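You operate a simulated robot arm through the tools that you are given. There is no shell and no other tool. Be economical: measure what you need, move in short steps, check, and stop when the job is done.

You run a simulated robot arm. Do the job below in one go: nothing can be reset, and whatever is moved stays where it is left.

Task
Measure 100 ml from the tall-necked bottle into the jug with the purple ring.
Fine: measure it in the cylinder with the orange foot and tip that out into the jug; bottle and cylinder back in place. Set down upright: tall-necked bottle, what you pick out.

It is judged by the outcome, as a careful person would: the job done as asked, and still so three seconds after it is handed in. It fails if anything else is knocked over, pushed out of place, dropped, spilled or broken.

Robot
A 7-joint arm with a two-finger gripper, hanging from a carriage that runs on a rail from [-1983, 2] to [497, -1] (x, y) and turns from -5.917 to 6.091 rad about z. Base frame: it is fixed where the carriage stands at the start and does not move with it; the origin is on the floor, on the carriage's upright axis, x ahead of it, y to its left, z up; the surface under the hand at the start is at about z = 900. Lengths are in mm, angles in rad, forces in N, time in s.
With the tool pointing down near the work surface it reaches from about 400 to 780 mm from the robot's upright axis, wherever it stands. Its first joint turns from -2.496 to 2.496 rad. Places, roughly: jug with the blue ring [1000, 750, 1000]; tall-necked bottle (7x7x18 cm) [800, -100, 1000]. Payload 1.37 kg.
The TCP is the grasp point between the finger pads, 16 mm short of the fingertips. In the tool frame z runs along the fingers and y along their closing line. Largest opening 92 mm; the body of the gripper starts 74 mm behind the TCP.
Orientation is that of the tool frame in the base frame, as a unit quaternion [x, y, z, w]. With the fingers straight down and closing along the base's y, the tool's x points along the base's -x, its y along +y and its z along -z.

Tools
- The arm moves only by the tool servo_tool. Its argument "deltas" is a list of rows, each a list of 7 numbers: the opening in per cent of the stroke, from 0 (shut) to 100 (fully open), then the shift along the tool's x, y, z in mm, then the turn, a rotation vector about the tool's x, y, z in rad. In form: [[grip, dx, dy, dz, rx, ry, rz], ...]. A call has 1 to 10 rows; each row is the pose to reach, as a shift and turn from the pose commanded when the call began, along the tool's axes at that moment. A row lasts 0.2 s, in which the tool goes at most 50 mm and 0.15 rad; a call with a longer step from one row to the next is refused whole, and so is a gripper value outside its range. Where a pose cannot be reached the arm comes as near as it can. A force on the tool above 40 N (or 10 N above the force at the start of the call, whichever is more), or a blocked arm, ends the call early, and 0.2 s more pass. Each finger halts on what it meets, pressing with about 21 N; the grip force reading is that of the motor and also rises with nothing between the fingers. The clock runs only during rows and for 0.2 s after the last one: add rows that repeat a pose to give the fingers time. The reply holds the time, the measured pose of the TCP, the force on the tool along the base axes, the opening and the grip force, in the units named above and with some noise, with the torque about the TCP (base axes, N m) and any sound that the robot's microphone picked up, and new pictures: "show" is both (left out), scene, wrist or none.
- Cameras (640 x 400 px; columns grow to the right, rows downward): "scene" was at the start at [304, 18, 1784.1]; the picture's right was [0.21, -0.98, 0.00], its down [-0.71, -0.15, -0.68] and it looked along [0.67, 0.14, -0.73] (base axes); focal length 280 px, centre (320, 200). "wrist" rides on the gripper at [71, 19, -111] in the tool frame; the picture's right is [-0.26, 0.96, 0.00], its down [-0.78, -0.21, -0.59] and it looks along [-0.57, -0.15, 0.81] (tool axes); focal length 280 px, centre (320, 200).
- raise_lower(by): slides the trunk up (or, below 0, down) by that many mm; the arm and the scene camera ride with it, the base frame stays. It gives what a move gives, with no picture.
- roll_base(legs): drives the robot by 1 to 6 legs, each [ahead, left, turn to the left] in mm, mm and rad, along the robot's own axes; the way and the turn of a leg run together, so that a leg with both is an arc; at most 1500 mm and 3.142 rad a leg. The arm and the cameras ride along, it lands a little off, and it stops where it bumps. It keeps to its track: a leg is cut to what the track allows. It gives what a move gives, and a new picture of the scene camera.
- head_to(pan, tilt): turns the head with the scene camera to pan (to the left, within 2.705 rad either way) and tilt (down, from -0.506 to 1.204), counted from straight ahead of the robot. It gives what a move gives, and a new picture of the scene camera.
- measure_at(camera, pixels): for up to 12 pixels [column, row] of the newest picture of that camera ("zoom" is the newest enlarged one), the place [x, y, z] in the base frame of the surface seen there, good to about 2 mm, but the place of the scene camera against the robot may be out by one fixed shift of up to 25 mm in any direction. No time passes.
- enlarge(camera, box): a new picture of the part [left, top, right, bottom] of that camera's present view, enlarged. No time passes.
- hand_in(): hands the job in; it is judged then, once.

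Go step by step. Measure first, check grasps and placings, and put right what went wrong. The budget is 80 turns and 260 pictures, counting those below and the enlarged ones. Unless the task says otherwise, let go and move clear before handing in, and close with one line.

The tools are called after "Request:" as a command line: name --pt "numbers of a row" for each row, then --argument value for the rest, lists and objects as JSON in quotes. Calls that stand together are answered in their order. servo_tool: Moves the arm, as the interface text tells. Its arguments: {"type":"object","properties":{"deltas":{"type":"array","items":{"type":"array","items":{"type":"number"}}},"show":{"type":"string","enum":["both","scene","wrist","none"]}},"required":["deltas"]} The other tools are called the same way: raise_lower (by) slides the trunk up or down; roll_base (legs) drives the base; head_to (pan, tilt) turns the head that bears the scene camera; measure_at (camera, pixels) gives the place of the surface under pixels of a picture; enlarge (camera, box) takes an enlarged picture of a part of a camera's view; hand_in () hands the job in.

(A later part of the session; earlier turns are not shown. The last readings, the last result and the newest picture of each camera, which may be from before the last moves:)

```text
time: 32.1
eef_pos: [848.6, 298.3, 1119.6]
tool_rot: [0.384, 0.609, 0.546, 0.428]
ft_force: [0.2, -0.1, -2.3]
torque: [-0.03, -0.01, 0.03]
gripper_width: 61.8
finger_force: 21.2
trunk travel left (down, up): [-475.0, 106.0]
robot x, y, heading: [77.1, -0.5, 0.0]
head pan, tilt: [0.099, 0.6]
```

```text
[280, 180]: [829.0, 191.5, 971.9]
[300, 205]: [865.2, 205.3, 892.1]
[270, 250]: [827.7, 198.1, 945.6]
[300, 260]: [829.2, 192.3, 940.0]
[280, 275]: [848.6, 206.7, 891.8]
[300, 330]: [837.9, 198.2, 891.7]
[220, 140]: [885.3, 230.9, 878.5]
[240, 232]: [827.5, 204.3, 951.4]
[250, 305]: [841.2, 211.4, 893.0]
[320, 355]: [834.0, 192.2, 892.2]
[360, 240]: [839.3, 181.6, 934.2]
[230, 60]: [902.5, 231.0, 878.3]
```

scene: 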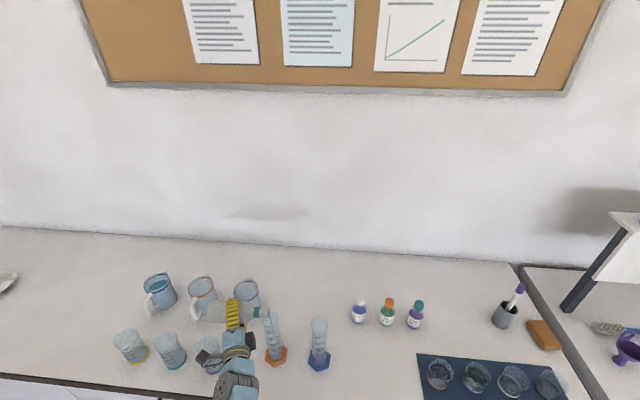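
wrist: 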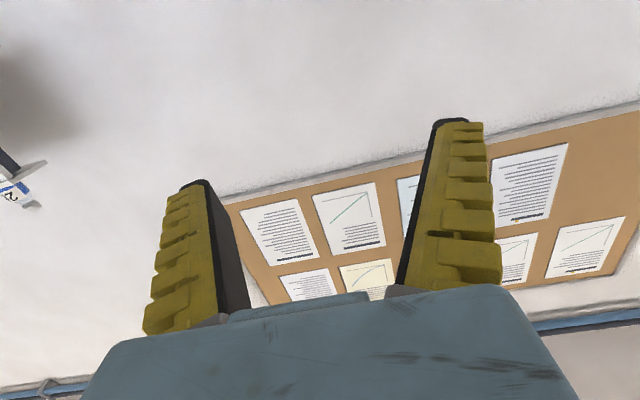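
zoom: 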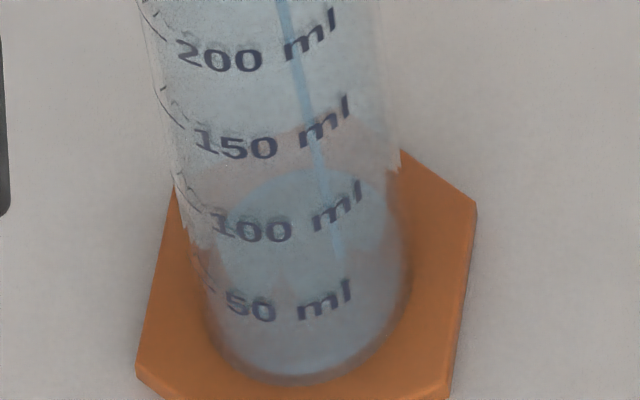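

From wall readings, each 50 ml is about 32 mm and the surface's back edge at row 168 implies roughly 25 ml. I'll hold for another 0.8 s and compare.

Request:
servo_tool --pt "20 0 0 0 0 0 0" --pt "20 0 0 0 0 0 0" --pt "20 0 0 0 0 0 0" --show "none"

Request:
enlarge --camera "scene" --box '[262, 335, 292, 362]'

Request:
enlarge --camera "scene" --box '[245, 300, 305, 370]'

```text
time: 32.9
eef_pos: [848.2, 297.9, 1119.1]
tool_rot: [0.383, 0.61, 0.546, 0.428]
ft_force: [-0.2, -0.1, -1.3]
torque: [0.0, -0.02, -0.01]
gripper_width: 61.9
finger_force: 21.0
trunk travel left (down, up): [-475.0, 106.0]
robot x, y, heading: [81.8, 2.6, -0.002]
head pan, tilt: [0.099, 0.6]
```

```text
14.81 times, centred on (277, 348) of scene
```

zoom: 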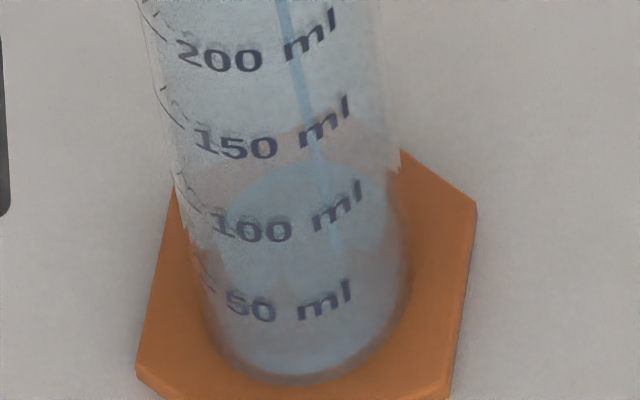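

```text
5.71 times, centred on (275, 335) of scene
```

zoom: 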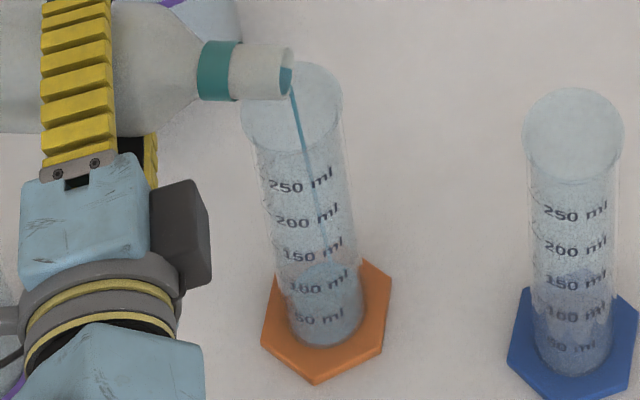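

The level rises only slowly. The wrist camera should be looking nearly level past the cylinder in this pose, so I'll look through it, with one more short hold.

Request:
servo_tool --pt "20 0 0 0 0 0 0" --show "wrist"

```text
time: 33.3
eef_pos: [847.6, 298.6, 1118.8]
tool_rot: [0.383, 0.609, 0.546, 0.429]
ft_force: [0.1, -0.2, -2.8]
torque: [-0.01, 0.01, -0.01]
gripper_width: 61.8
finger_force: 21.0
trunk travel left (down, up): [-475.0, 106.0]
robot x, y, heading: [83.3, -4.1, 0.004]
head pan, tilt: [0.099, 0.6]
```

wrist: 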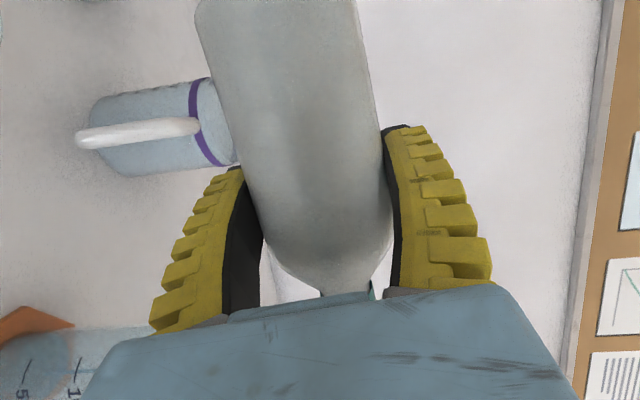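

The wrist view shows the cylinder side-on at lower left: the dark liquid ends near (75,355), between the 50 tick and the 100 tick. I'll enlarge.

Request:
enlarge --camera "wrist" --box '[0, 300, 160, 400]'

```text
4.00 times, centred on (80, 350) of wrist
```

zoom: 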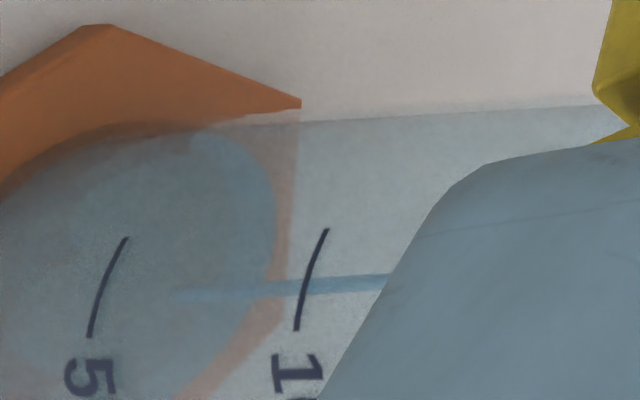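

The surface's near edge is around the 50 ml tick, with stream impact at zoom (170,293). I'll tilt slightly more and continue.

Request:
servo_tool --pt "20 0 0 0 -0.0068 0 0.0188" --pt "20 0 0 0 -0.0137 0 0.0376" --pt "20 0 0 0 -0.0137 0 0.0376" --show "wrist"

Request:
enlarge --camera "wrist" --box '[0, 300, 160, 400]'

Request:
enlarge --camera "scene" --box '[245, 300, 305, 370]'

```text
time: 34.1
eef_pos: [848.8, 297.8, 1119.7]
tool_rot: [0.392, 0.599, 0.559, 0.419]
ft_force: [0.6, 0.5, -2.3]
torque: [-0.03, 0.01, -0.02]
gripper_width: 62.0
finger_force: 21.0
trunk travel left (down, up): [-475.0, 106.0]
robot x, y, heading: [83.0, 1.5, -0.004]
head pan, tilt: [0.099, 0.6]
```

wrist: 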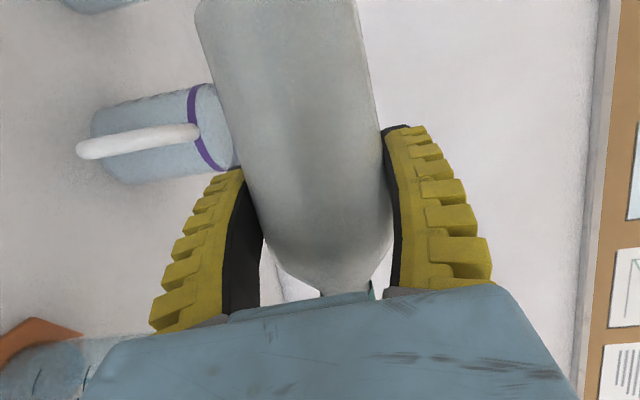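

```text
4.00 times, centred on (80, 350) of wrist
```

zoom: 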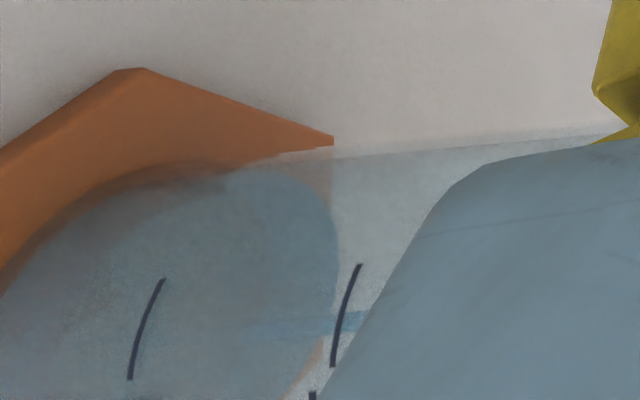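

```text
5.71 times, centred on (275, 335) of scene
```

zoom: 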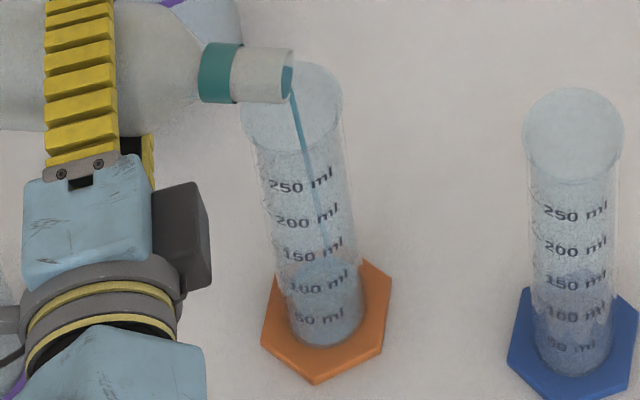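

The far edge is now at zoom (335,240), and the impact has advanced about 40 px relative to the ticks, so roughly 45–50 ml. I'll hold longer.

Request:
servo_tool --pt "20 0 0 0 0 0 0" --pt "20 0 0 0 0 0 0" --pt "20 0 0 0 0 0 0" --pt "20 0 0 0 0 0 0" --pt "20 0 0 0 0 0 0" --pt "20 0 0 0 0 0 0" --pt "20 0 0 0 0 0 0" --show "wrist"

Request:
enlarge --camera "wrist" --box '[0, 300, 160, 400]'

Request:
enlarge --camera "scene" --box '[262, 335, 292, 362]'

```text
time: 35.7
eef_pos: [849.1, 297.0, 1119.5]
tool_rot: [0.391, 0.598, 0.56, 0.42]
ft_force: [-0.6, 0.2, -2.6]
torque: [-0.01, 0.02, 0.05]
gripper_width: 61.9
finger_force: 20.4
trunk travel left (down, up): [-475.0, 106.0]
robot x, y, heading: [78.5, -1.1, 0.0]
head pan, tilt: [0.099, 0.6]
```

wrist: 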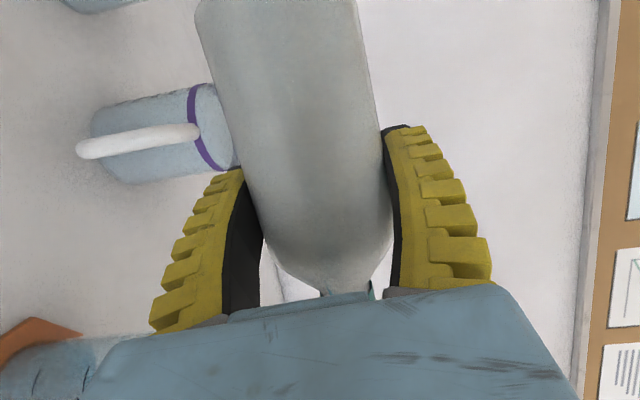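

```text
4.00 times, centred on (80, 350) of wrist
```

zoom: 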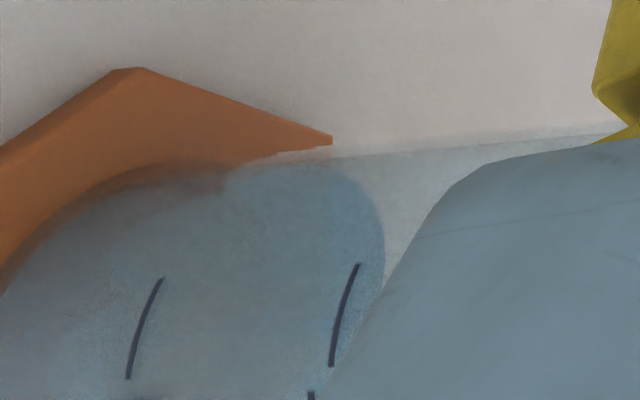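

```text
14.81 times, centred on (277, 348) of scene
```

zoom: 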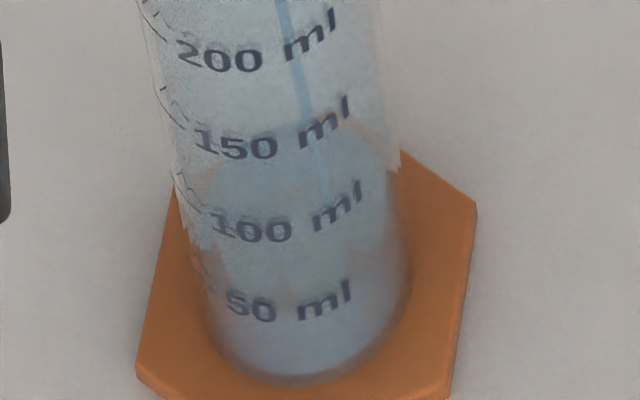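

Far edge is now at zoom (385,240); I estimate about 60 ml. I'll try measuring the ticks and the surface's far edge directly.

Request:
enlarge --camera "wrist" --box '[0, 300, 160, 400]'

Request:
measure_at --camera "zoom" --pixels '[[345, 310], [143, 325], [380, 240], [300, 200], [250, 250], [200, 300], [330, 200], [360, 280], [240, 330], [100, 330], [395, 235], [250, 180]]'

```text
4.00 times, centred on (80, 350) of wrist
```

zoom: 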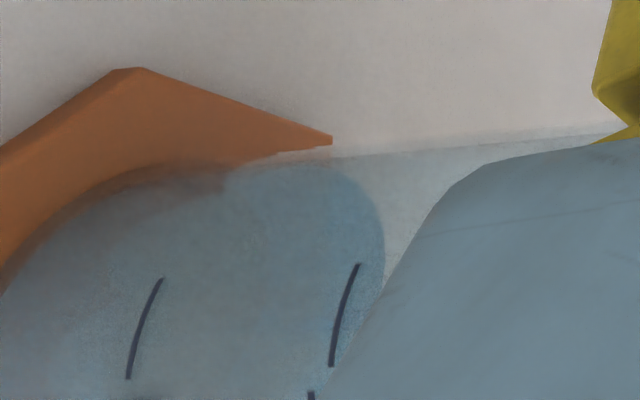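

```text
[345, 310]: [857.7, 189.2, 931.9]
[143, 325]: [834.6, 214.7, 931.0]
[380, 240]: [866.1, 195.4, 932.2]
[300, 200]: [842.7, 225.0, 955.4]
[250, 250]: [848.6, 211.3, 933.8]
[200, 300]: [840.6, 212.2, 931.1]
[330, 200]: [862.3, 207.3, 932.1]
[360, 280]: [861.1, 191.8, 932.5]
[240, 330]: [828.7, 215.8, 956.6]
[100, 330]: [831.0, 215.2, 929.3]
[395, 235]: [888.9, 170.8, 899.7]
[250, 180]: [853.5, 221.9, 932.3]
```

The wrist camera reads the liquid surface directly at z≈932. The 100 ml tick is at z≈975 (scene 955+20, confirmed by the ray to the tick) with 32.8 mm per 50 ml, so about 34 ml so far. I'll hold another 2 s.

Request:
servo_tool --pt "20 0 0 0 0 0 0" --pt "20 0 0 0 0 0 0" --pt "20 0 0 0 0 0 0" --pt "20 0 0 0 0 0 0" --pt "20 0 0 0 0 0 0" --pt "20 0 0 0 0 0 0" --pt "20 0 0 0 0 0 0" --pt "20 0 0 0 0 0 0" --show "wrist"

Request:
enlarge --camera "wrist" --box '[0, 300, 160, 400]'

Request:
measure_at --camera "zoom" --pixels '[[250, 250], [200, 300], [300, 300], [330, 200], [250, 300], [300, 240], [340, 260], [370, 240], [280, 270], [220, 240]]'

```text
time: 37.5
eef_pos: [848.5, 298.2, 1119.5]
tool_rot: [0.391, 0.599, 0.558, 0.421]
ft_force: [0.6, -0.2, -2.0]
torque: [-0.06, -0.04, 0.0]
gripper_width: 61.5
finger_force: 21.0
trunk travel left (down, up): [-475.0, 106.0]
robot x, y, heading: [75.9, -0.5, 0.006]
head pan, tilt: [0.099, 0.6]
```

wrist: 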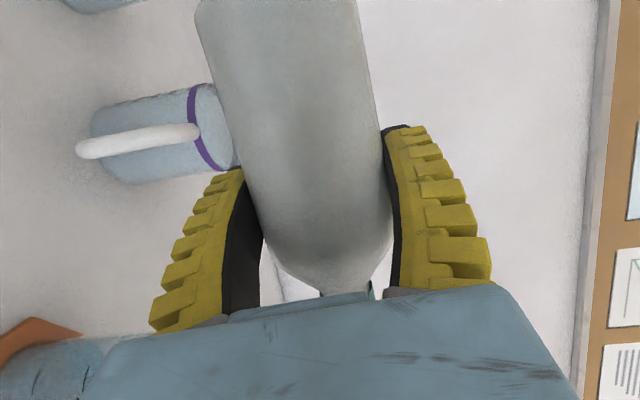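

```text
4.00 times, centred on (80, 350) of wrist
```

zoom: 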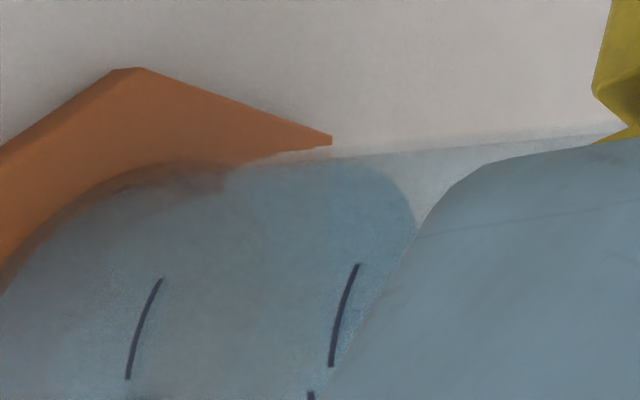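

```text
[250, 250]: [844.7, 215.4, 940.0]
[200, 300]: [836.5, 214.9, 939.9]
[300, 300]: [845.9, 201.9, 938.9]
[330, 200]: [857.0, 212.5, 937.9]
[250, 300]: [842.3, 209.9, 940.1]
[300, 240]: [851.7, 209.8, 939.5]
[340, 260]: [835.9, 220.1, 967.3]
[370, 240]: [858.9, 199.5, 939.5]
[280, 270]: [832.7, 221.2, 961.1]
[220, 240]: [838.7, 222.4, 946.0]
```

Level is now z≈939.7 (about 46 ml) and the flow is slowing. I'll raise 8 mm and tilt 0.05 rad more to sustain it.

Request:
servo_tool --pt "20 -0.5 8 -0.2 0 0 0" --pt "20 -0.5 8 -0.2 -0.0085 0 0.0235" --pt "20 -0.5 8 -0.2 -0.0171 0 0.047" --pt "20 -0.5 8 -0.2 -0.0171 0 0.047" --pt "20 -0.5 8 -0.2 -0.0171 0 0.047" --pt "20 -0.5 8 -0.2 -0.0171 0 0.047" --pt "20 -0.5 8 -0.2 -0.0171 0 0.047" --show "wrist"

Request:
enlarge --camera "wrist" --box '[0, 300, 160, 400]'

Request:
measure_at --camera "zoom" --pixels '[[250, 290], [200, 340], [300, 340], [330, 240], [250, 340], [300, 280], [340, 300], [370, 240], [280, 300], [360, 260]]'

Request:
enlarge --camera "scene" --box '[245, 300, 305, 370]'

```text
time: 39.1
eef_pos: [847.1, 297.9, 1126.7]
tool_rot: [0.401, 0.585, 0.573, 0.411]
ft_force: [0.1, 0.2, -2.3]
torque: [-0.01, 0.0, 0.02]
gripper_width: 62.0
finger_force: 21.4
trunk travel left (down, up): [-475.0, 106.0]
robot x, y, heading: [78.5, 0.9, -0.001]
head pan, tilt: [0.099, 0.6]
```

wrist: 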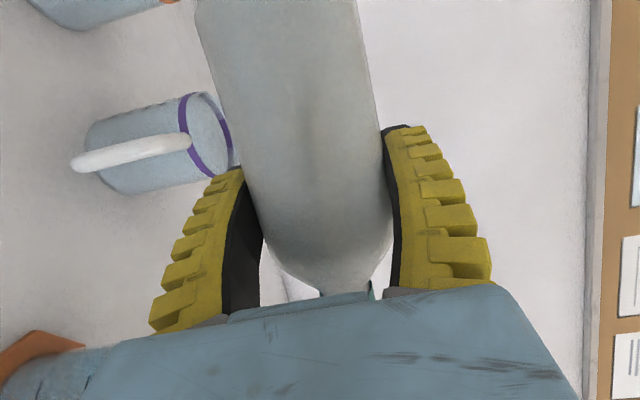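

```text
4.00 times, centred on (80, 350) of wrist
```

zoom: 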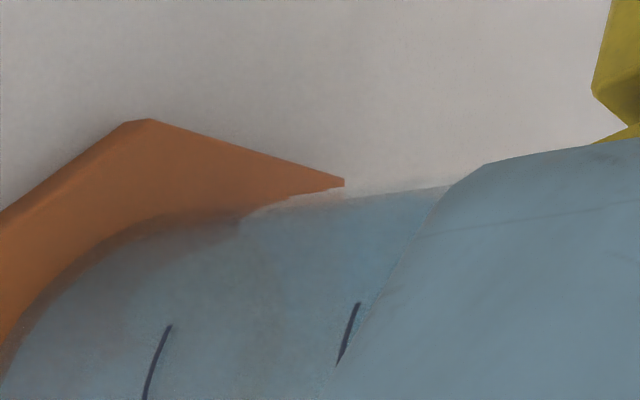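

```text
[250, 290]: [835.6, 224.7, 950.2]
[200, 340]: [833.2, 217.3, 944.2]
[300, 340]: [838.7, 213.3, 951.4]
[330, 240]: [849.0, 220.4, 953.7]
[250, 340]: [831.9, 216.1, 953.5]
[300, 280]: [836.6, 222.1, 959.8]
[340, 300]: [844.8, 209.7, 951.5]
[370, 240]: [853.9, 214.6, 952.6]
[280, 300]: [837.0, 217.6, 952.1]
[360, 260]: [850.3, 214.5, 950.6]
```

```text
5.71 times, centred on (275, 335) of scene
```

zoom: 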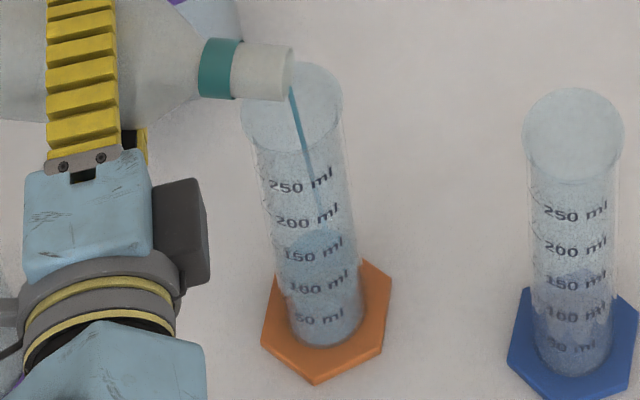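

Level z≈951.5 (about 64 ml) with the stream well inside. I'll hold 1.6 s more.

Request:
servo_tool --pt "20 0 0 0 0 0 0" --pt "20 0 0 0 0 0 0" --pt "20 0 0 0 0 0 0" --pt "20 0 0 0 0 0 0" --pt "20 0 0 0 0 0 0" --pt "20 0 0 0 0 0 0" --pt "20 0 0 0 0 0 0" --show "wrist"

Request:
enlarge --camera "wrist" --box '[0, 300, 160, 400]'

Request:
measure_at --camera "zoom" --pixels '[[250, 340], [290, 370], [300, 340], [330, 240], [320, 320], [380, 260], [340, 300], [370, 240], [400, 220], [360, 260], [340, 340], [375, 280]]'

```text
time: 40.7
eef_pos: [848.9, 298.2, 1127.1]
tool_rot: [0.401, 0.585, 0.573, 0.41]
ft_force: [-0.3, -0.4, -1.6]
torque: [0.01, 0.0, -0.02]
gripper_width: 61.7
finger_force: 21.0
trunk travel left (down, up): [-475.0, 106.0]
robot x, y, heading: [82.1, 0.5, -0.002]
head pan, tilt: [0.099, 0.6]
```

wrist: 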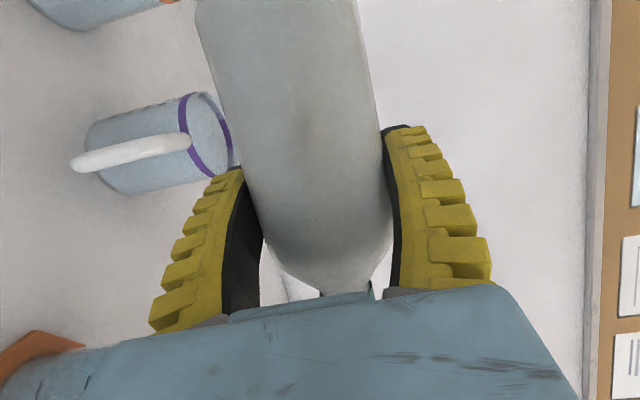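

```text
4.00 times, centred on (80, 350) of wrist
```

zoom: 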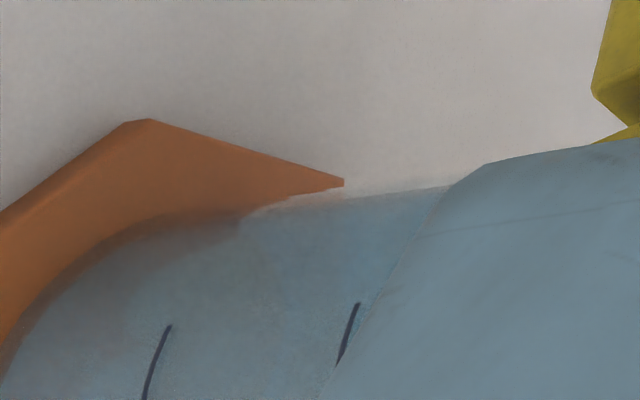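

```text
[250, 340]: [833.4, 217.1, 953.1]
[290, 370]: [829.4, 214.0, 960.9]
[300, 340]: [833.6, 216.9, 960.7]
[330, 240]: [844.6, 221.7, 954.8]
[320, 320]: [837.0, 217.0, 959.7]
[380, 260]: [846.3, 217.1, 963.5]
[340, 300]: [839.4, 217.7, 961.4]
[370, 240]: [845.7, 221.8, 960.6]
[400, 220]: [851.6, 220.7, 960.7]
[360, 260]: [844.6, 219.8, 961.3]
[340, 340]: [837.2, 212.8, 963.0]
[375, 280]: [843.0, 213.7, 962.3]
```

Level z≈962 (about 80 ml). I'll hold 0.8 s more, then reassess.

Request:
servo_tool --pt "20 0 0 0 0 0 0" --pt "20 0 0 0 0 0 0" --pt "20 0 0 0 0 0 0" --show "wrist"

Request:
enlarge --camera "wrist" --box '[50, 330, 130, 400]'

Request:
measure_at --camera "wrist" --pixels '[[85, 385], [90, 375], [93, 370], [88, 380], [97, 362], [82, 390], [84, 395], [80, 396], [94, 366], [92, 378], [86, 378], [78, 390]]'

Request:
enlarge --camera "scene" --box '[262, 325, 292, 362]'

```text
time: 41.5
eef_pos: [848.0, 298.0, 1126.9]
tool_rot: [0.402, 0.584, 0.573, 0.411]
ft_force: [-0.2, -0.7, -1.5]
torque: [0.01, 0.01, -0.01]
gripper_width: 61.6
finger_force: 20.9
trunk travel left (down, up): [-475.0, 106.0]
robot x, y, heading: [79.3, 2.1, 0.001]
head pan, tilt: [0.099, 0.6]
```

wrist: 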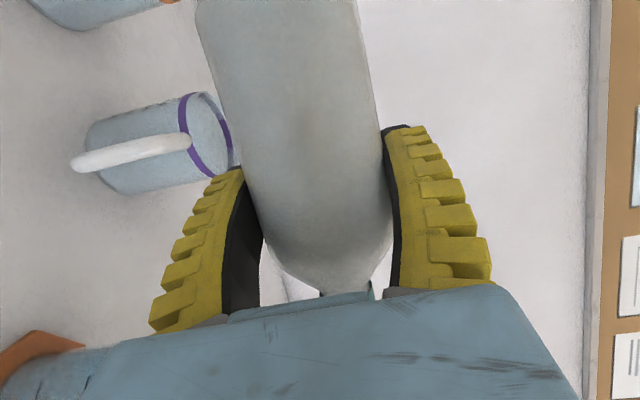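

```text
5.71 times, centred on (90, 365) of wrist
```

zoom: 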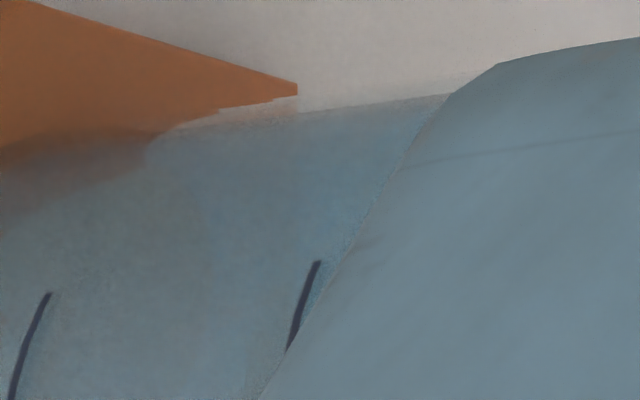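

```text
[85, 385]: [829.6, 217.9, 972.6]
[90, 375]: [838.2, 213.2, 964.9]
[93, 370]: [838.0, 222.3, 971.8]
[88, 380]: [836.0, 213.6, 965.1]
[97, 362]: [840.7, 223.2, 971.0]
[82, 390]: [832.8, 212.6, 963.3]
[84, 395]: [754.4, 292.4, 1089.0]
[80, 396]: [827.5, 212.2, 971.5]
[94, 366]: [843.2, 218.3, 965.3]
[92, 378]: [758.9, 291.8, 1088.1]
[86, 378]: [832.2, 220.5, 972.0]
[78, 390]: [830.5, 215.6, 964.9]
```

```text
10.81 times, centred on (277, 344) of scene
```

zoom: 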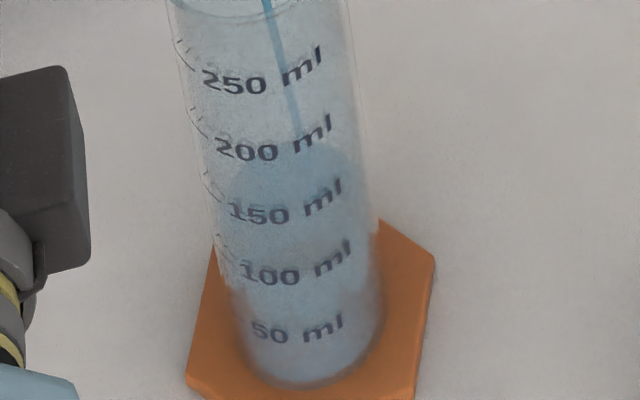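

Surface averages z≈964.7 and the 100 tick is at ≈974, so about 86 ml. I'll hold 1.2 s more.

Request:
servo_tool --pt "20 0 0 0 0 0 0" --pt "20 0 0 0 0 0 0" --pt "20 0 0 0 0 0 0" --pt "20 0 0 0 0 0 0" --pt "20 0 0 0 0 0 0" --show "wrist"

Request:
measure_at --camera "wrist" --pixels '[[85, 385], [90, 375], [93, 370], [88, 380], [97, 362], [82, 390], [95, 368], [90, 378], [94, 366], [91, 373], [99, 360], [102, 352]]'

Request:
enlarge --camera "wrist" --box '[50, 330, 130, 400]'

```text
time: 42.7
eef_pos: [848.1, 298.5, 1127.0]
tool_rot: [0.401, 0.585, 0.573, 0.41]
ft_force: [-0.5, -1.1, -1.5]
torque: [0.01, 0.0, -0.02]
gripper_width: 61.8
finger_force: 21.0
trunk travel left (down, up): [-475.0, 106.0]
robot x, y, heading: [72.4, -1.1, 0.0]
head pan, tilt: [0.099, 0.6]
```

wrist: 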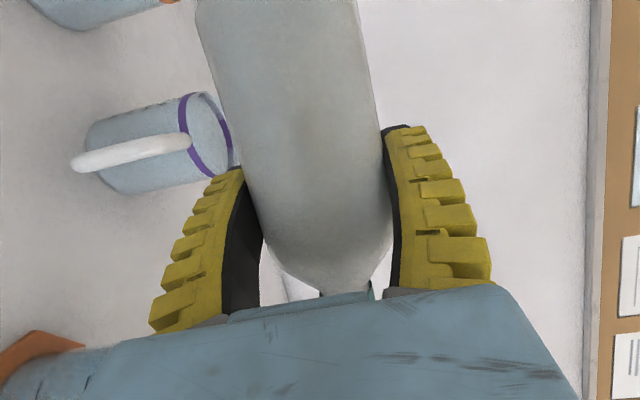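

```text
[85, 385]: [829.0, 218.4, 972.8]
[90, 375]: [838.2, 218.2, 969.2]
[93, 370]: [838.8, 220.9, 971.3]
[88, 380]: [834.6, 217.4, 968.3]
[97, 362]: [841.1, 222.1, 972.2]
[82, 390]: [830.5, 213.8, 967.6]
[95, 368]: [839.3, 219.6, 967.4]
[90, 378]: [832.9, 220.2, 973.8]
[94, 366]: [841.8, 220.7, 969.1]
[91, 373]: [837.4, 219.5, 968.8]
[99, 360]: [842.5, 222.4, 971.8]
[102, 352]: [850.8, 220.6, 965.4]
```

```text
5.71 times, centred on (90, 365) of wrist
```

zoom: 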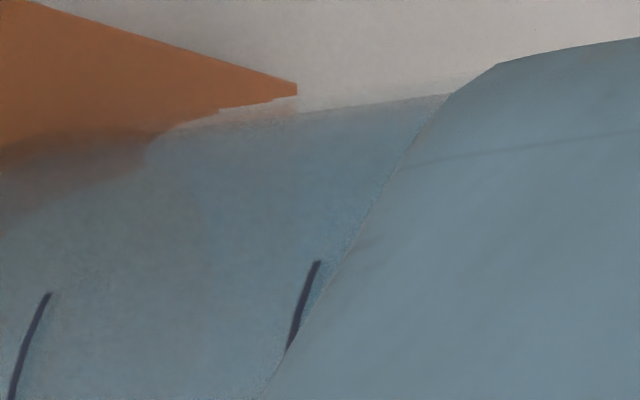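

Level is about z=968.5 (92 ml). I'll stop the flow now by tilting back, which also gives the wrist camera a better view of the 100 tick.

Request:
servo_tool --pt "20 0 0 0 0 0 0" --pt "20 0 0 0 0.034 0 -0.094" --pt "20 0 0 0 0.075 0 -0.207" --pt "20 0 0 0 0.0855 0 -0.235" --pt "20 0 0 0 0.0855 0 -0.235" --show "wrist"

Request:
enlarge --camera "wrist" --box '[0, 250, 160, 400]'

Request:
enlarge --camera "scene" --box '[245, 300, 305, 370]'

```text
time: 43.9
eef_pos: [849.0, 298.2, 1127.1]
tool_rot: [0.347, 0.652, 0.496, 0.457]
ft_force: [-0.6, 1.0, -2.3]
torque: [-0.07, -0.01, 0.03]
gripper_width: 61.6
finger_force: 21.3
trunk travel left (down, up): [-475.0, 106.0]
robot x, y, heading: [79.5, 0.5, -0.001]
head pan, tilt: [0.099, 0.6]
```

wrist: 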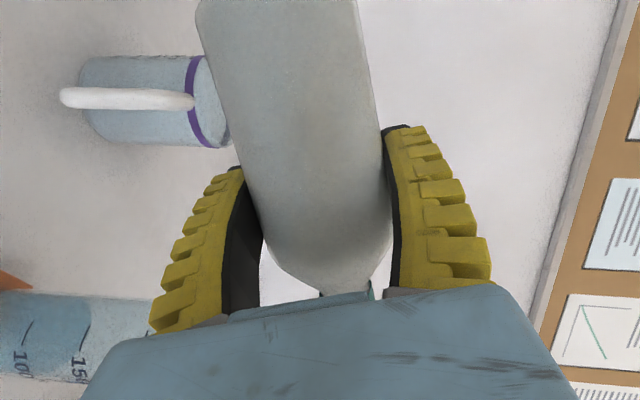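

```text
2.67 times, centred on (80, 325) of wrist
```

zoom: 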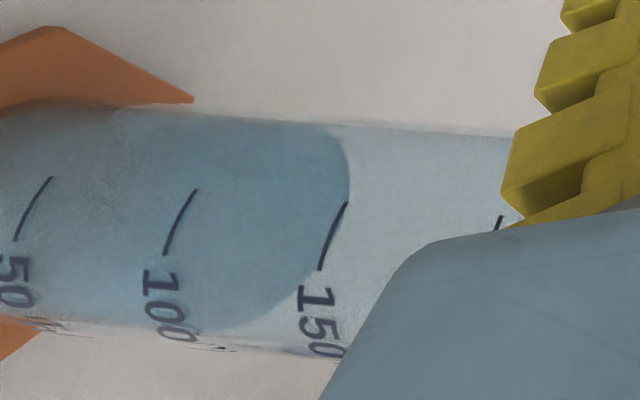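

```text
5.71 times, centred on (275, 335) of scene
```

zoom: 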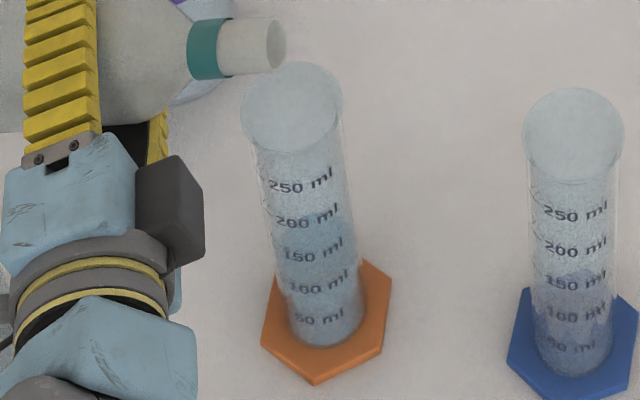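

The flow has stopped and the wrist now sees the 50, 100 and 150 ticks plus the surface clearly. I'll measure the surface and ticks.

Request:
enlarge --camera "wrist" --box '[20, 285, 110, 375]'

Request:
measure_at --camera "wrist" --pixels '[[70, 310], [75, 320], [80, 310], [60, 330], [75, 335], [65, 345], [55, 340], [82, 320], [50, 325], [70, 330], [28, 335], [83, 343]]'

Request:
measure_at --camera "wrist" --pixels '[[26, 337], [28, 330], [82, 342], [80, 348], [84, 338], [29, 326], [65, 320], [60, 310], [62, 325], [72, 325], [78, 325], [68, 335]]'

```text
4.44 times, centred on (65, 330) of wrist
```

zoom: 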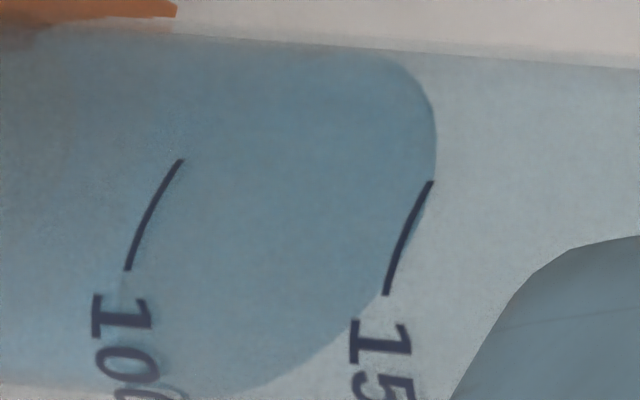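

```text
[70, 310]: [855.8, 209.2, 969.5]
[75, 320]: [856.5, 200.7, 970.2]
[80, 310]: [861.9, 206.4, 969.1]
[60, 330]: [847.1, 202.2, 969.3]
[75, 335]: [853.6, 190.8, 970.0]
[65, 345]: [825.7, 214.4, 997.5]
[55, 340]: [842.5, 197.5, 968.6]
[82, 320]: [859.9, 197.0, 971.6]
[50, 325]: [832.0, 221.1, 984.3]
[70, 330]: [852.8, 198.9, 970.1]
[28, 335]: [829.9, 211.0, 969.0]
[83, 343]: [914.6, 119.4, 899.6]
```

```text
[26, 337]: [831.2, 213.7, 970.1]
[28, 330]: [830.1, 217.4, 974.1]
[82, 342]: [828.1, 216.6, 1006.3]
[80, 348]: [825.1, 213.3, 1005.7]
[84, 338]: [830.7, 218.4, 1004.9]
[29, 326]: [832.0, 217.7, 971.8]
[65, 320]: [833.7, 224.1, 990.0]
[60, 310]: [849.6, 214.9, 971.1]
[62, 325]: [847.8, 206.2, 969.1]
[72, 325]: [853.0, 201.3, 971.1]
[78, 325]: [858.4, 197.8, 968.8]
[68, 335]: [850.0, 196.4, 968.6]
```

Surface z≈969.7 against the 100 tick at z≈974 gives about 93–94 ml. I'll add a timed top-up: re-tilt, hold 1.2 s, tilt back in one call.

Request:
servo_tool --pt "20 0 0 0 -0.0478 0 0.1316" --pt "20 0 0 0 -0.0855 0 0.235" --pt "20 0 0 0 -0.0855 0 0.235" --pt "20 0 0 0 -0.0855 0 0.235" --pt "20 0 0 0 -0.0855 0 0.235" --pt "20 0 0 0 -0.0855 0 0.235" --pt "20 0 0 0 -0.0855 0 0.235" --pt "20 0 0 0 -0.0855 0 0.235" --pt "20 0 0 0 -0.0376 0 0.1033" --pt "20 0 0 0 0 0 0" --show "wrist"

Request:
enlarge --camera "wrist" --box '[20, 285, 110, 375]'

Request:
measure_at --camera "wrist" --pixels '[[70, 310], [75, 320], [80, 310], [60, 330], [75, 335], [84, 325], [55, 340], [82, 320], [86, 315], [70, 330], [28, 333], [86, 336]]'

Request:
measure_at --camera "wrist" --pixels '[[26, 337], [28, 330], [77, 315], [73, 315], [84, 318], [29, 326], [68, 320], [66, 310], [62, 325], [72, 325], [78, 325], [68, 335]]'

```text
time: 46.1
eef_pos: [849.1, 298.7, 1127.4]
tool_rot: [0.347, 0.652, 0.495, 0.458]
ft_force: [0.4, 0.0, -1.8]
torque: [0.02, -0.01, -0.06]
gripper_width: 61.7
finger_force: 21.0
trunk travel left (down, up): [-475.0, 106.0]
robot x, y, heading: [80.5, -0.2, -0.002]
head pan, tilt: [0.099, 0.6]
```

wrist: 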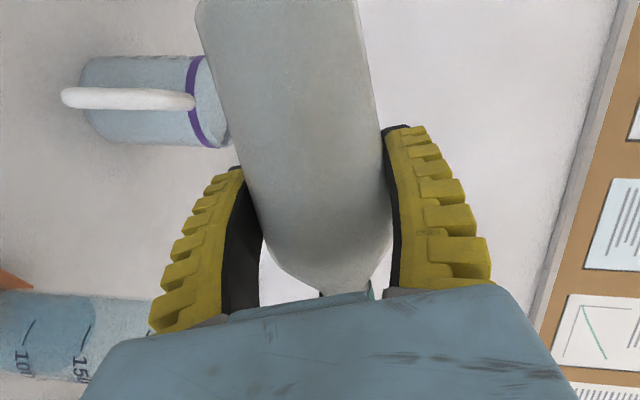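

```text
4.44 times, centred on (65, 330) of wrist
```

zoom: 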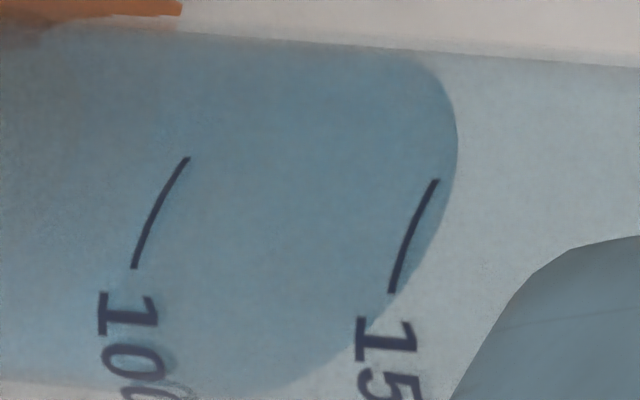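

```text
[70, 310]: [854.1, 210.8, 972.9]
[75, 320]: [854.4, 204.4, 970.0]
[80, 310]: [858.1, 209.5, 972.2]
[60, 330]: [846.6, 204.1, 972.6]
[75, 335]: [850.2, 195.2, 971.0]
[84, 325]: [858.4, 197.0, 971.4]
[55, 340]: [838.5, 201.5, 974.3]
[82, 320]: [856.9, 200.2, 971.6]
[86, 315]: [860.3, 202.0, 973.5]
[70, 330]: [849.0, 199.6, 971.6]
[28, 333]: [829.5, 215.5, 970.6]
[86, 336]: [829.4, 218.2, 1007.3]
```

```text
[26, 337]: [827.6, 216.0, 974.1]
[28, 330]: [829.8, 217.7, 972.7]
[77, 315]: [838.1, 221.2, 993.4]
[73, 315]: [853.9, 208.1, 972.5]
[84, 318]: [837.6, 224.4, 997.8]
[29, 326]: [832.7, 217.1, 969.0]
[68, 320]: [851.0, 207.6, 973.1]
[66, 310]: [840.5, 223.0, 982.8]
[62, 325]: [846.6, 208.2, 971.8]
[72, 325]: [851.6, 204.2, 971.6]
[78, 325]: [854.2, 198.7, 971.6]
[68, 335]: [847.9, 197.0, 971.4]
```

Surface averages z≈972.1 against a 974 tick, so about 97 ml. I'll do one more shorter top-up.

Request:
servo_tool --pt "20 0 0 0 -0.0478 0 0.1316" --pt "20 0 0 0 -0.0855 0 0.235" --pt "20 0 0 0 -0.0855 0 0.235" --pt "20 0 0 0 -0.0855 0 0.235" --pt "20 0 0 0 -0.0855 0 0.235" --pt "20 0 0 0 -0.0855 0 0.235" --pt "20 0 0 0 -0.0855 0 0.235" --pt "20 0 0 0 -0.0376 0 0.1033" --pt "20 0 0 0 0 0 0" --show "wrist"

Request:
enlarge --camera "wrist" --box '[20, 285, 110, 375]'

Request:
measure_at --camera "wrist" --pixels '[[70, 310], [75, 320], [80, 310], [60, 330], [75, 335], [84, 325], [55, 340], [82, 320], [86, 315], [70, 330], [27, 335], [86, 336]]'

Request:
measure_at --camera "wrist" --pixels '[[25, 341], [30, 330], [74, 312], [73, 315], [79, 318], [32, 325], [68, 320], [85, 338], [62, 325], [72, 325], [78, 325], [68, 335]]'

```text
time: 48.1
eef_pos: [850.4, 299.2, 1126.6]
tool_rot: [0.346, 0.652, 0.497, 0.457]
ft_force: [-0.6, 0.2, -1.0]
torque: [0.0, -0.03, 0.03]
gripper_width: 61.6
finger_force: 20.5
trunk travel left (down, up): [-475.0, 106.0]
robot x, y, heading: [76.7, 0.4, 0.003]
head pan, tilt: [0.099, 0.6]
```

wrist: 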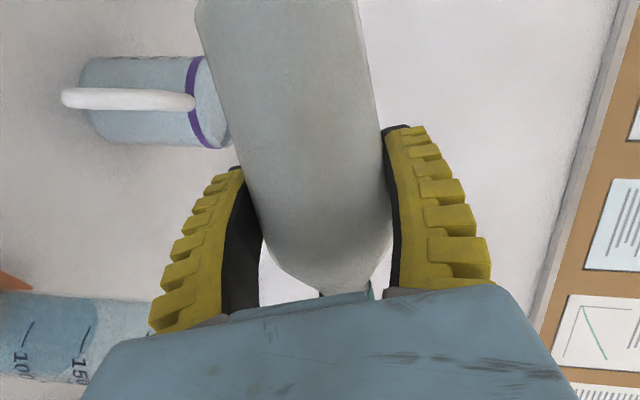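

```text
4.44 times, centred on (65, 330) of wrist
```

zoom: 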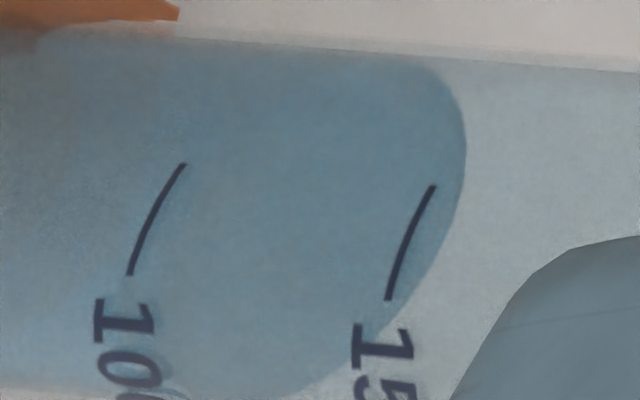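

```text
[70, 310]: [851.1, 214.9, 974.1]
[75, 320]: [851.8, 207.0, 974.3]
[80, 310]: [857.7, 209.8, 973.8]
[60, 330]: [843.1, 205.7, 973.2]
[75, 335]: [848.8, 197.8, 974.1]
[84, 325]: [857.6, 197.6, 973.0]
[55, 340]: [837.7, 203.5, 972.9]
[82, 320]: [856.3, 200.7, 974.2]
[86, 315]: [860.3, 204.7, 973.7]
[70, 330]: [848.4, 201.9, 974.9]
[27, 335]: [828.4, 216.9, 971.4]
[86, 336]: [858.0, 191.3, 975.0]
```

```text
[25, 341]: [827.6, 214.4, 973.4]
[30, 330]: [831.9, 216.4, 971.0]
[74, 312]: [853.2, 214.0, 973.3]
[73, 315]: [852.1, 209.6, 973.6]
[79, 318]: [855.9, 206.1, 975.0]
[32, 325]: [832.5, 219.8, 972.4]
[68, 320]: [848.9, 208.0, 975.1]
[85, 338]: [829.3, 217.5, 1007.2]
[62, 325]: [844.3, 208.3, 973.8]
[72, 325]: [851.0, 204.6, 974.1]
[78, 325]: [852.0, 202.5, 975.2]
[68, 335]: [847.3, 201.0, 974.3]
```

Surface now averages z≈974.0, right at the 100 ml tick. I'll raise the bottle upright and away from the cylinder.

Request:
servo_tool --pt "20 -1.4 13 -0.5 0.0445 0 -0.1222" --pt "20 -2.9 26 -1 0.0889 0 -0.2444" --pt "20 -4.4 39 -1.6 0.1334 0 -0.3666" --pt "20 -5.8 52 -2.1 0.1778 0 -0.4888" --pt "20 -7.3 65 -2.6 0.2223 0 -0.611" --pt "20 -8.8 78 -3.2 0.2668 0 -0.7332" --pt "20 -10.2 91 -3.7 0.3112 0 -0.8554" --pt "20 -11.7 104 -4.2 0.3557 0 -0.9776" --pt "20 -13.1 117 -4.8 0.4001 0 -1.0998" --pt "20 -14.6 130.6 -5.3 0.4446 0 -1.222" --show "scene"

```text
time: 50.3
eef_pos: [849.0, 317.6, 1257.5]
tool_rot: [0.001, 0.819, -0.002, 0.574]
ft_force: [0.5, -1.0, -1.8]
torque: [0.01, 0.01, 0.07]
gripper_width: 61.9
finger_force: 20.9
trunk travel left (down, up): [-475.0, 106.0]
robot x, y, heading: [82.4, -5.1, -0.006]
head pan, tilt: [0.099, 0.6]
```

scene: 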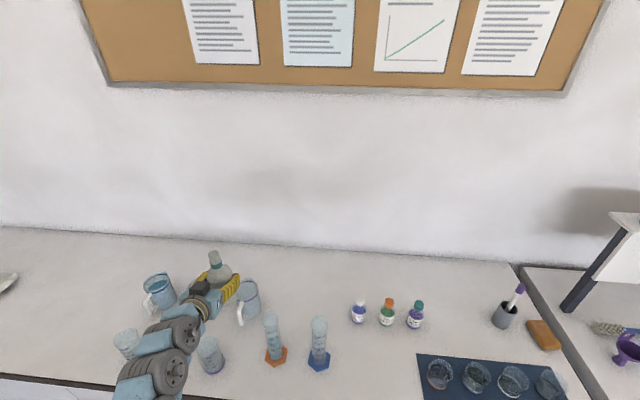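

The bottle is upright at (849,318,1257). I'll carry it back over to its place at (821,-125).

Request:
servo_tool --pt "20 0.5 -15 -1 0 0 0" --pt "20 1 -40 -3 0 0 0" --pt "20 2 -68 -5 0 0 0" --pt "20 3 -96 -7 0 0 0" --pt "20 4 -124 -9 0 0 0" --pt "20 5 -152 -11 0 0 0" --pt "20 6 -180 -13 0 0 0" --pt "20 6 -208 -15 0 0 0" --pt "20 6 -230 -15 0 0 0" --pt "20 6 -240 -15 0 0 0" --show "none"

Request:
servo_tool --pt "20 0.5 -12 -1 0 0 0" --pt "20 1 -36 -3 0 0 0" --pt "20 2 -62 -5 0 0 0" --pt "20 3 -88 -7 0 0 0" --pt "20 3.6 -114 -9 0 0 0" --pt "20 3.6 -140 -11 0 0 0" --pt "20 3.6 -166 -11.3 0 0 0" --pt "20 3.6 -188 -11.3 0 0 0" --pt "20 3.6 -202 -11.3 0 0 0" --pt "20 3.6 -202 -11.3 0 0 0" --show "none"

Request:
raise_lower --by -240

Request:
head_to --pan 0.0 --tilt 0.6

```text
time: 52.5
eef_pos: [832.2, 77.2, 1254.5]
tool_rot: [0.0, 0.819, 0.0, 0.574]
ft_force: [0.5, 0.9, -0.7]
torque: [0.01, 0.02, 0.03]
gripper_width: 61.8
finger_force: 21.4
trunk travel left (down, up): [-475.0, 106.0]
robot x, y, heading: [78.2, 4.5, -0.001]
head pan, tilt: [0.099, 0.6]
```

```text
time: 54.7
eef_pos: [821.0, -125.2, 1258.2]
tool_rot: [0.0, 0.819, 0.0, 0.574]
ft_force: [0.1, 1.1, -1.4]
torque: [0.02, -0.03, 0.02]
gripper_width: 61.2
finger_force: 21.0
trunk travel left (down, up): [-475.0, 106.0]
robot x, y, heading: [78.4, -1.1, 0.004]
head pan, tilt: [0.099, 0.6]
```

```text
time: 57.2
eef_pos: [820.9, -125.2, 1018.2]
tool_rot: [0.001, 0.819, -0.001, 0.574]
ft_force: [0.5, -0.3, -1.3]
torque: [0.06, 0.01, -0.01]
gripper_width: 61.3
finger_force: 21.2
trunk travel left (down, up): [-235.0, 346.0]
robot x, y, heading: [80.3, 1.2, -0.003]
head pan, tilt: [0.099, 0.6]
```

```text
time: 57.9
eef_pos: [822.2, -125.2, 1017.7]
tool_rot: [0.001, 0.819, 0.0, 0.574]
ft_force: [0.2, 0.8, -1.0]
torque: [0.0, 0.0, 0.02]
gripper_width: 61.1
finger_force: 21.1
trunk travel left (down, up): [-235.0, 346.0]
robot x, y, heading: [78.2, 1.5, 0.005]
head pan, tilt: [0.0, 0.6]
```

scene: 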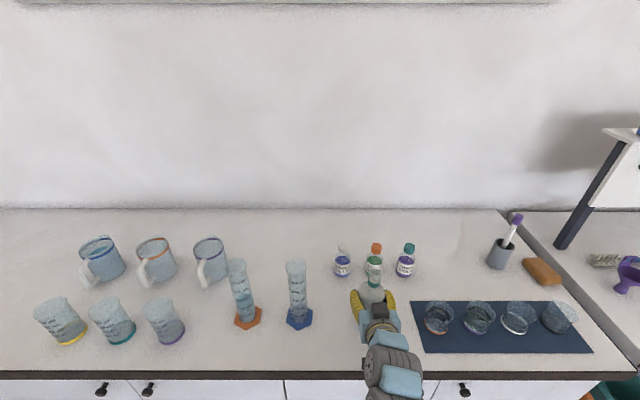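

The bottle is above its spot with about 40 mm to go. I'll lower with the arm gently until force shows contact.

Request:
servo_tool --pt "20 9 0 3.3 0 0 0" --pt "20 19 0 6.8 0 0 0" --pt "20 28 0 10.2 0 0 0" --pt "20 33 0 12 0 0 0" --pt "20 35.7 0 13 0 0 0" --pt "20 36.7 0 13.3 0 0 0" --show "scene"

Request:
enlarge --camera "scene" --box '[320, 255, 430, 375]'

```text
time: 59.3
eef_pos: [821.7, -124.9, 979.9]
tool_rot: [0.001, 0.818, -0.001, 0.575]
ft_force: [-1.1, 0.3, 2.9]
torque: [-0.15, 0.08, -0.04]
gripper_width: 61.3
finger_force: 21.0
trunk travel left (down, up): [-235.0, 346.0]
robot x, y, heading: [82.0, 0.3, -0.003]
head pan, tilt: [0.0, 0.6]
```

scene: 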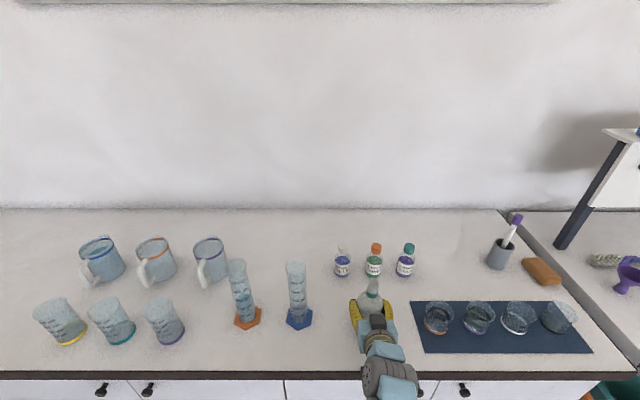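

```text
3.33 times, centred on (375, 315) of scene
```

zoom: 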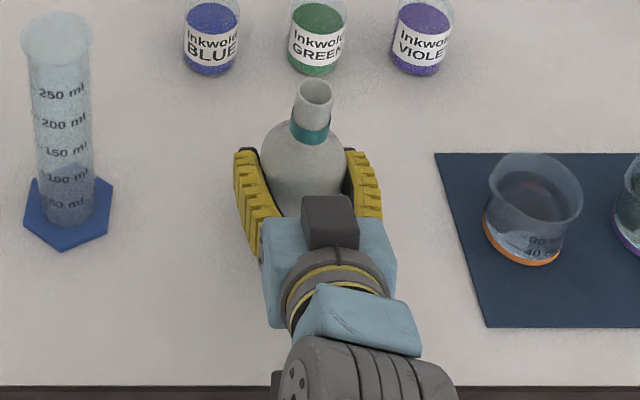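

Contact is felt (+2.9 N) at z≈980 and the bottle stands straight. I'll press 1 mm further and release gradually.

Request:
servo_tool --pt "20 0.5 0 0.2 0 0 0" --pt "64 0.5 0 0.2 0 0 0" --pt "70 0.5 0 0.2 0 0 0" --pt "74 0.5 0 0.2 0 0 0" --pt "80 0.5 0 0.2 0 0 0" --pt "90 0.5 0 0.2 0 0 0" --pt "100 0.5 0 0.2 0 0 0" --pt "100 0.5 0 0.2 0 0 0" --show "scene"

Request:
enlarge --camera "scene" --box '[320, 255, 430, 375]'

```text
time: 61.1
eef_pos: [821.3, -126.4, 978.0]
tool_rot: [0.002, 0.819, -0.001, 0.574]
ft_force: [0.4, 0.0, -0.1]
torque: [-0.01, 0.01, 0.06]
gripper_width: 92.0
finger_force: 0.0
trunk travel left (down, up): [-235.0, 346.0]
robot x, y, heading: [79.8, -0.9, 0.0]
head pan, tilt: [0.0, 0.6]
```

scene: 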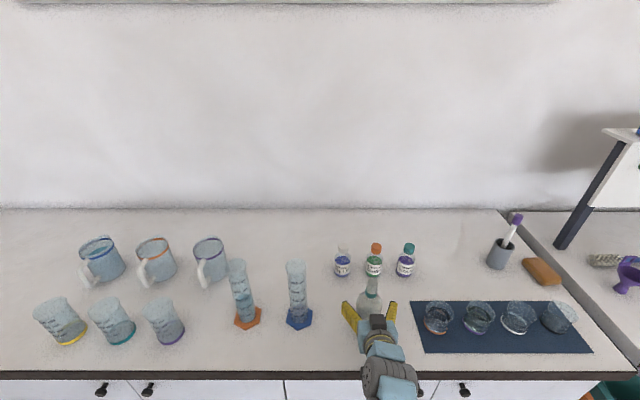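

```text
3.33 times, centred on (375, 315) of scene
```

zoom: 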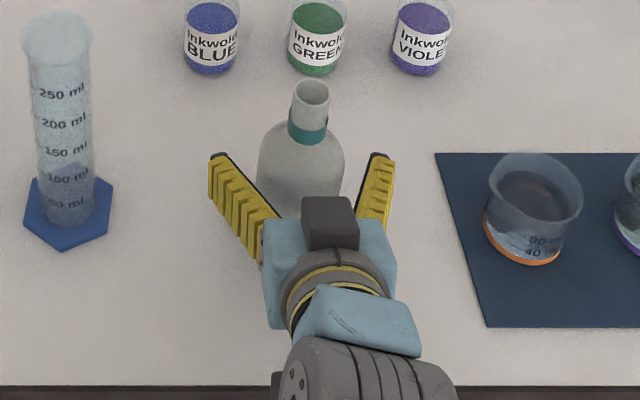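

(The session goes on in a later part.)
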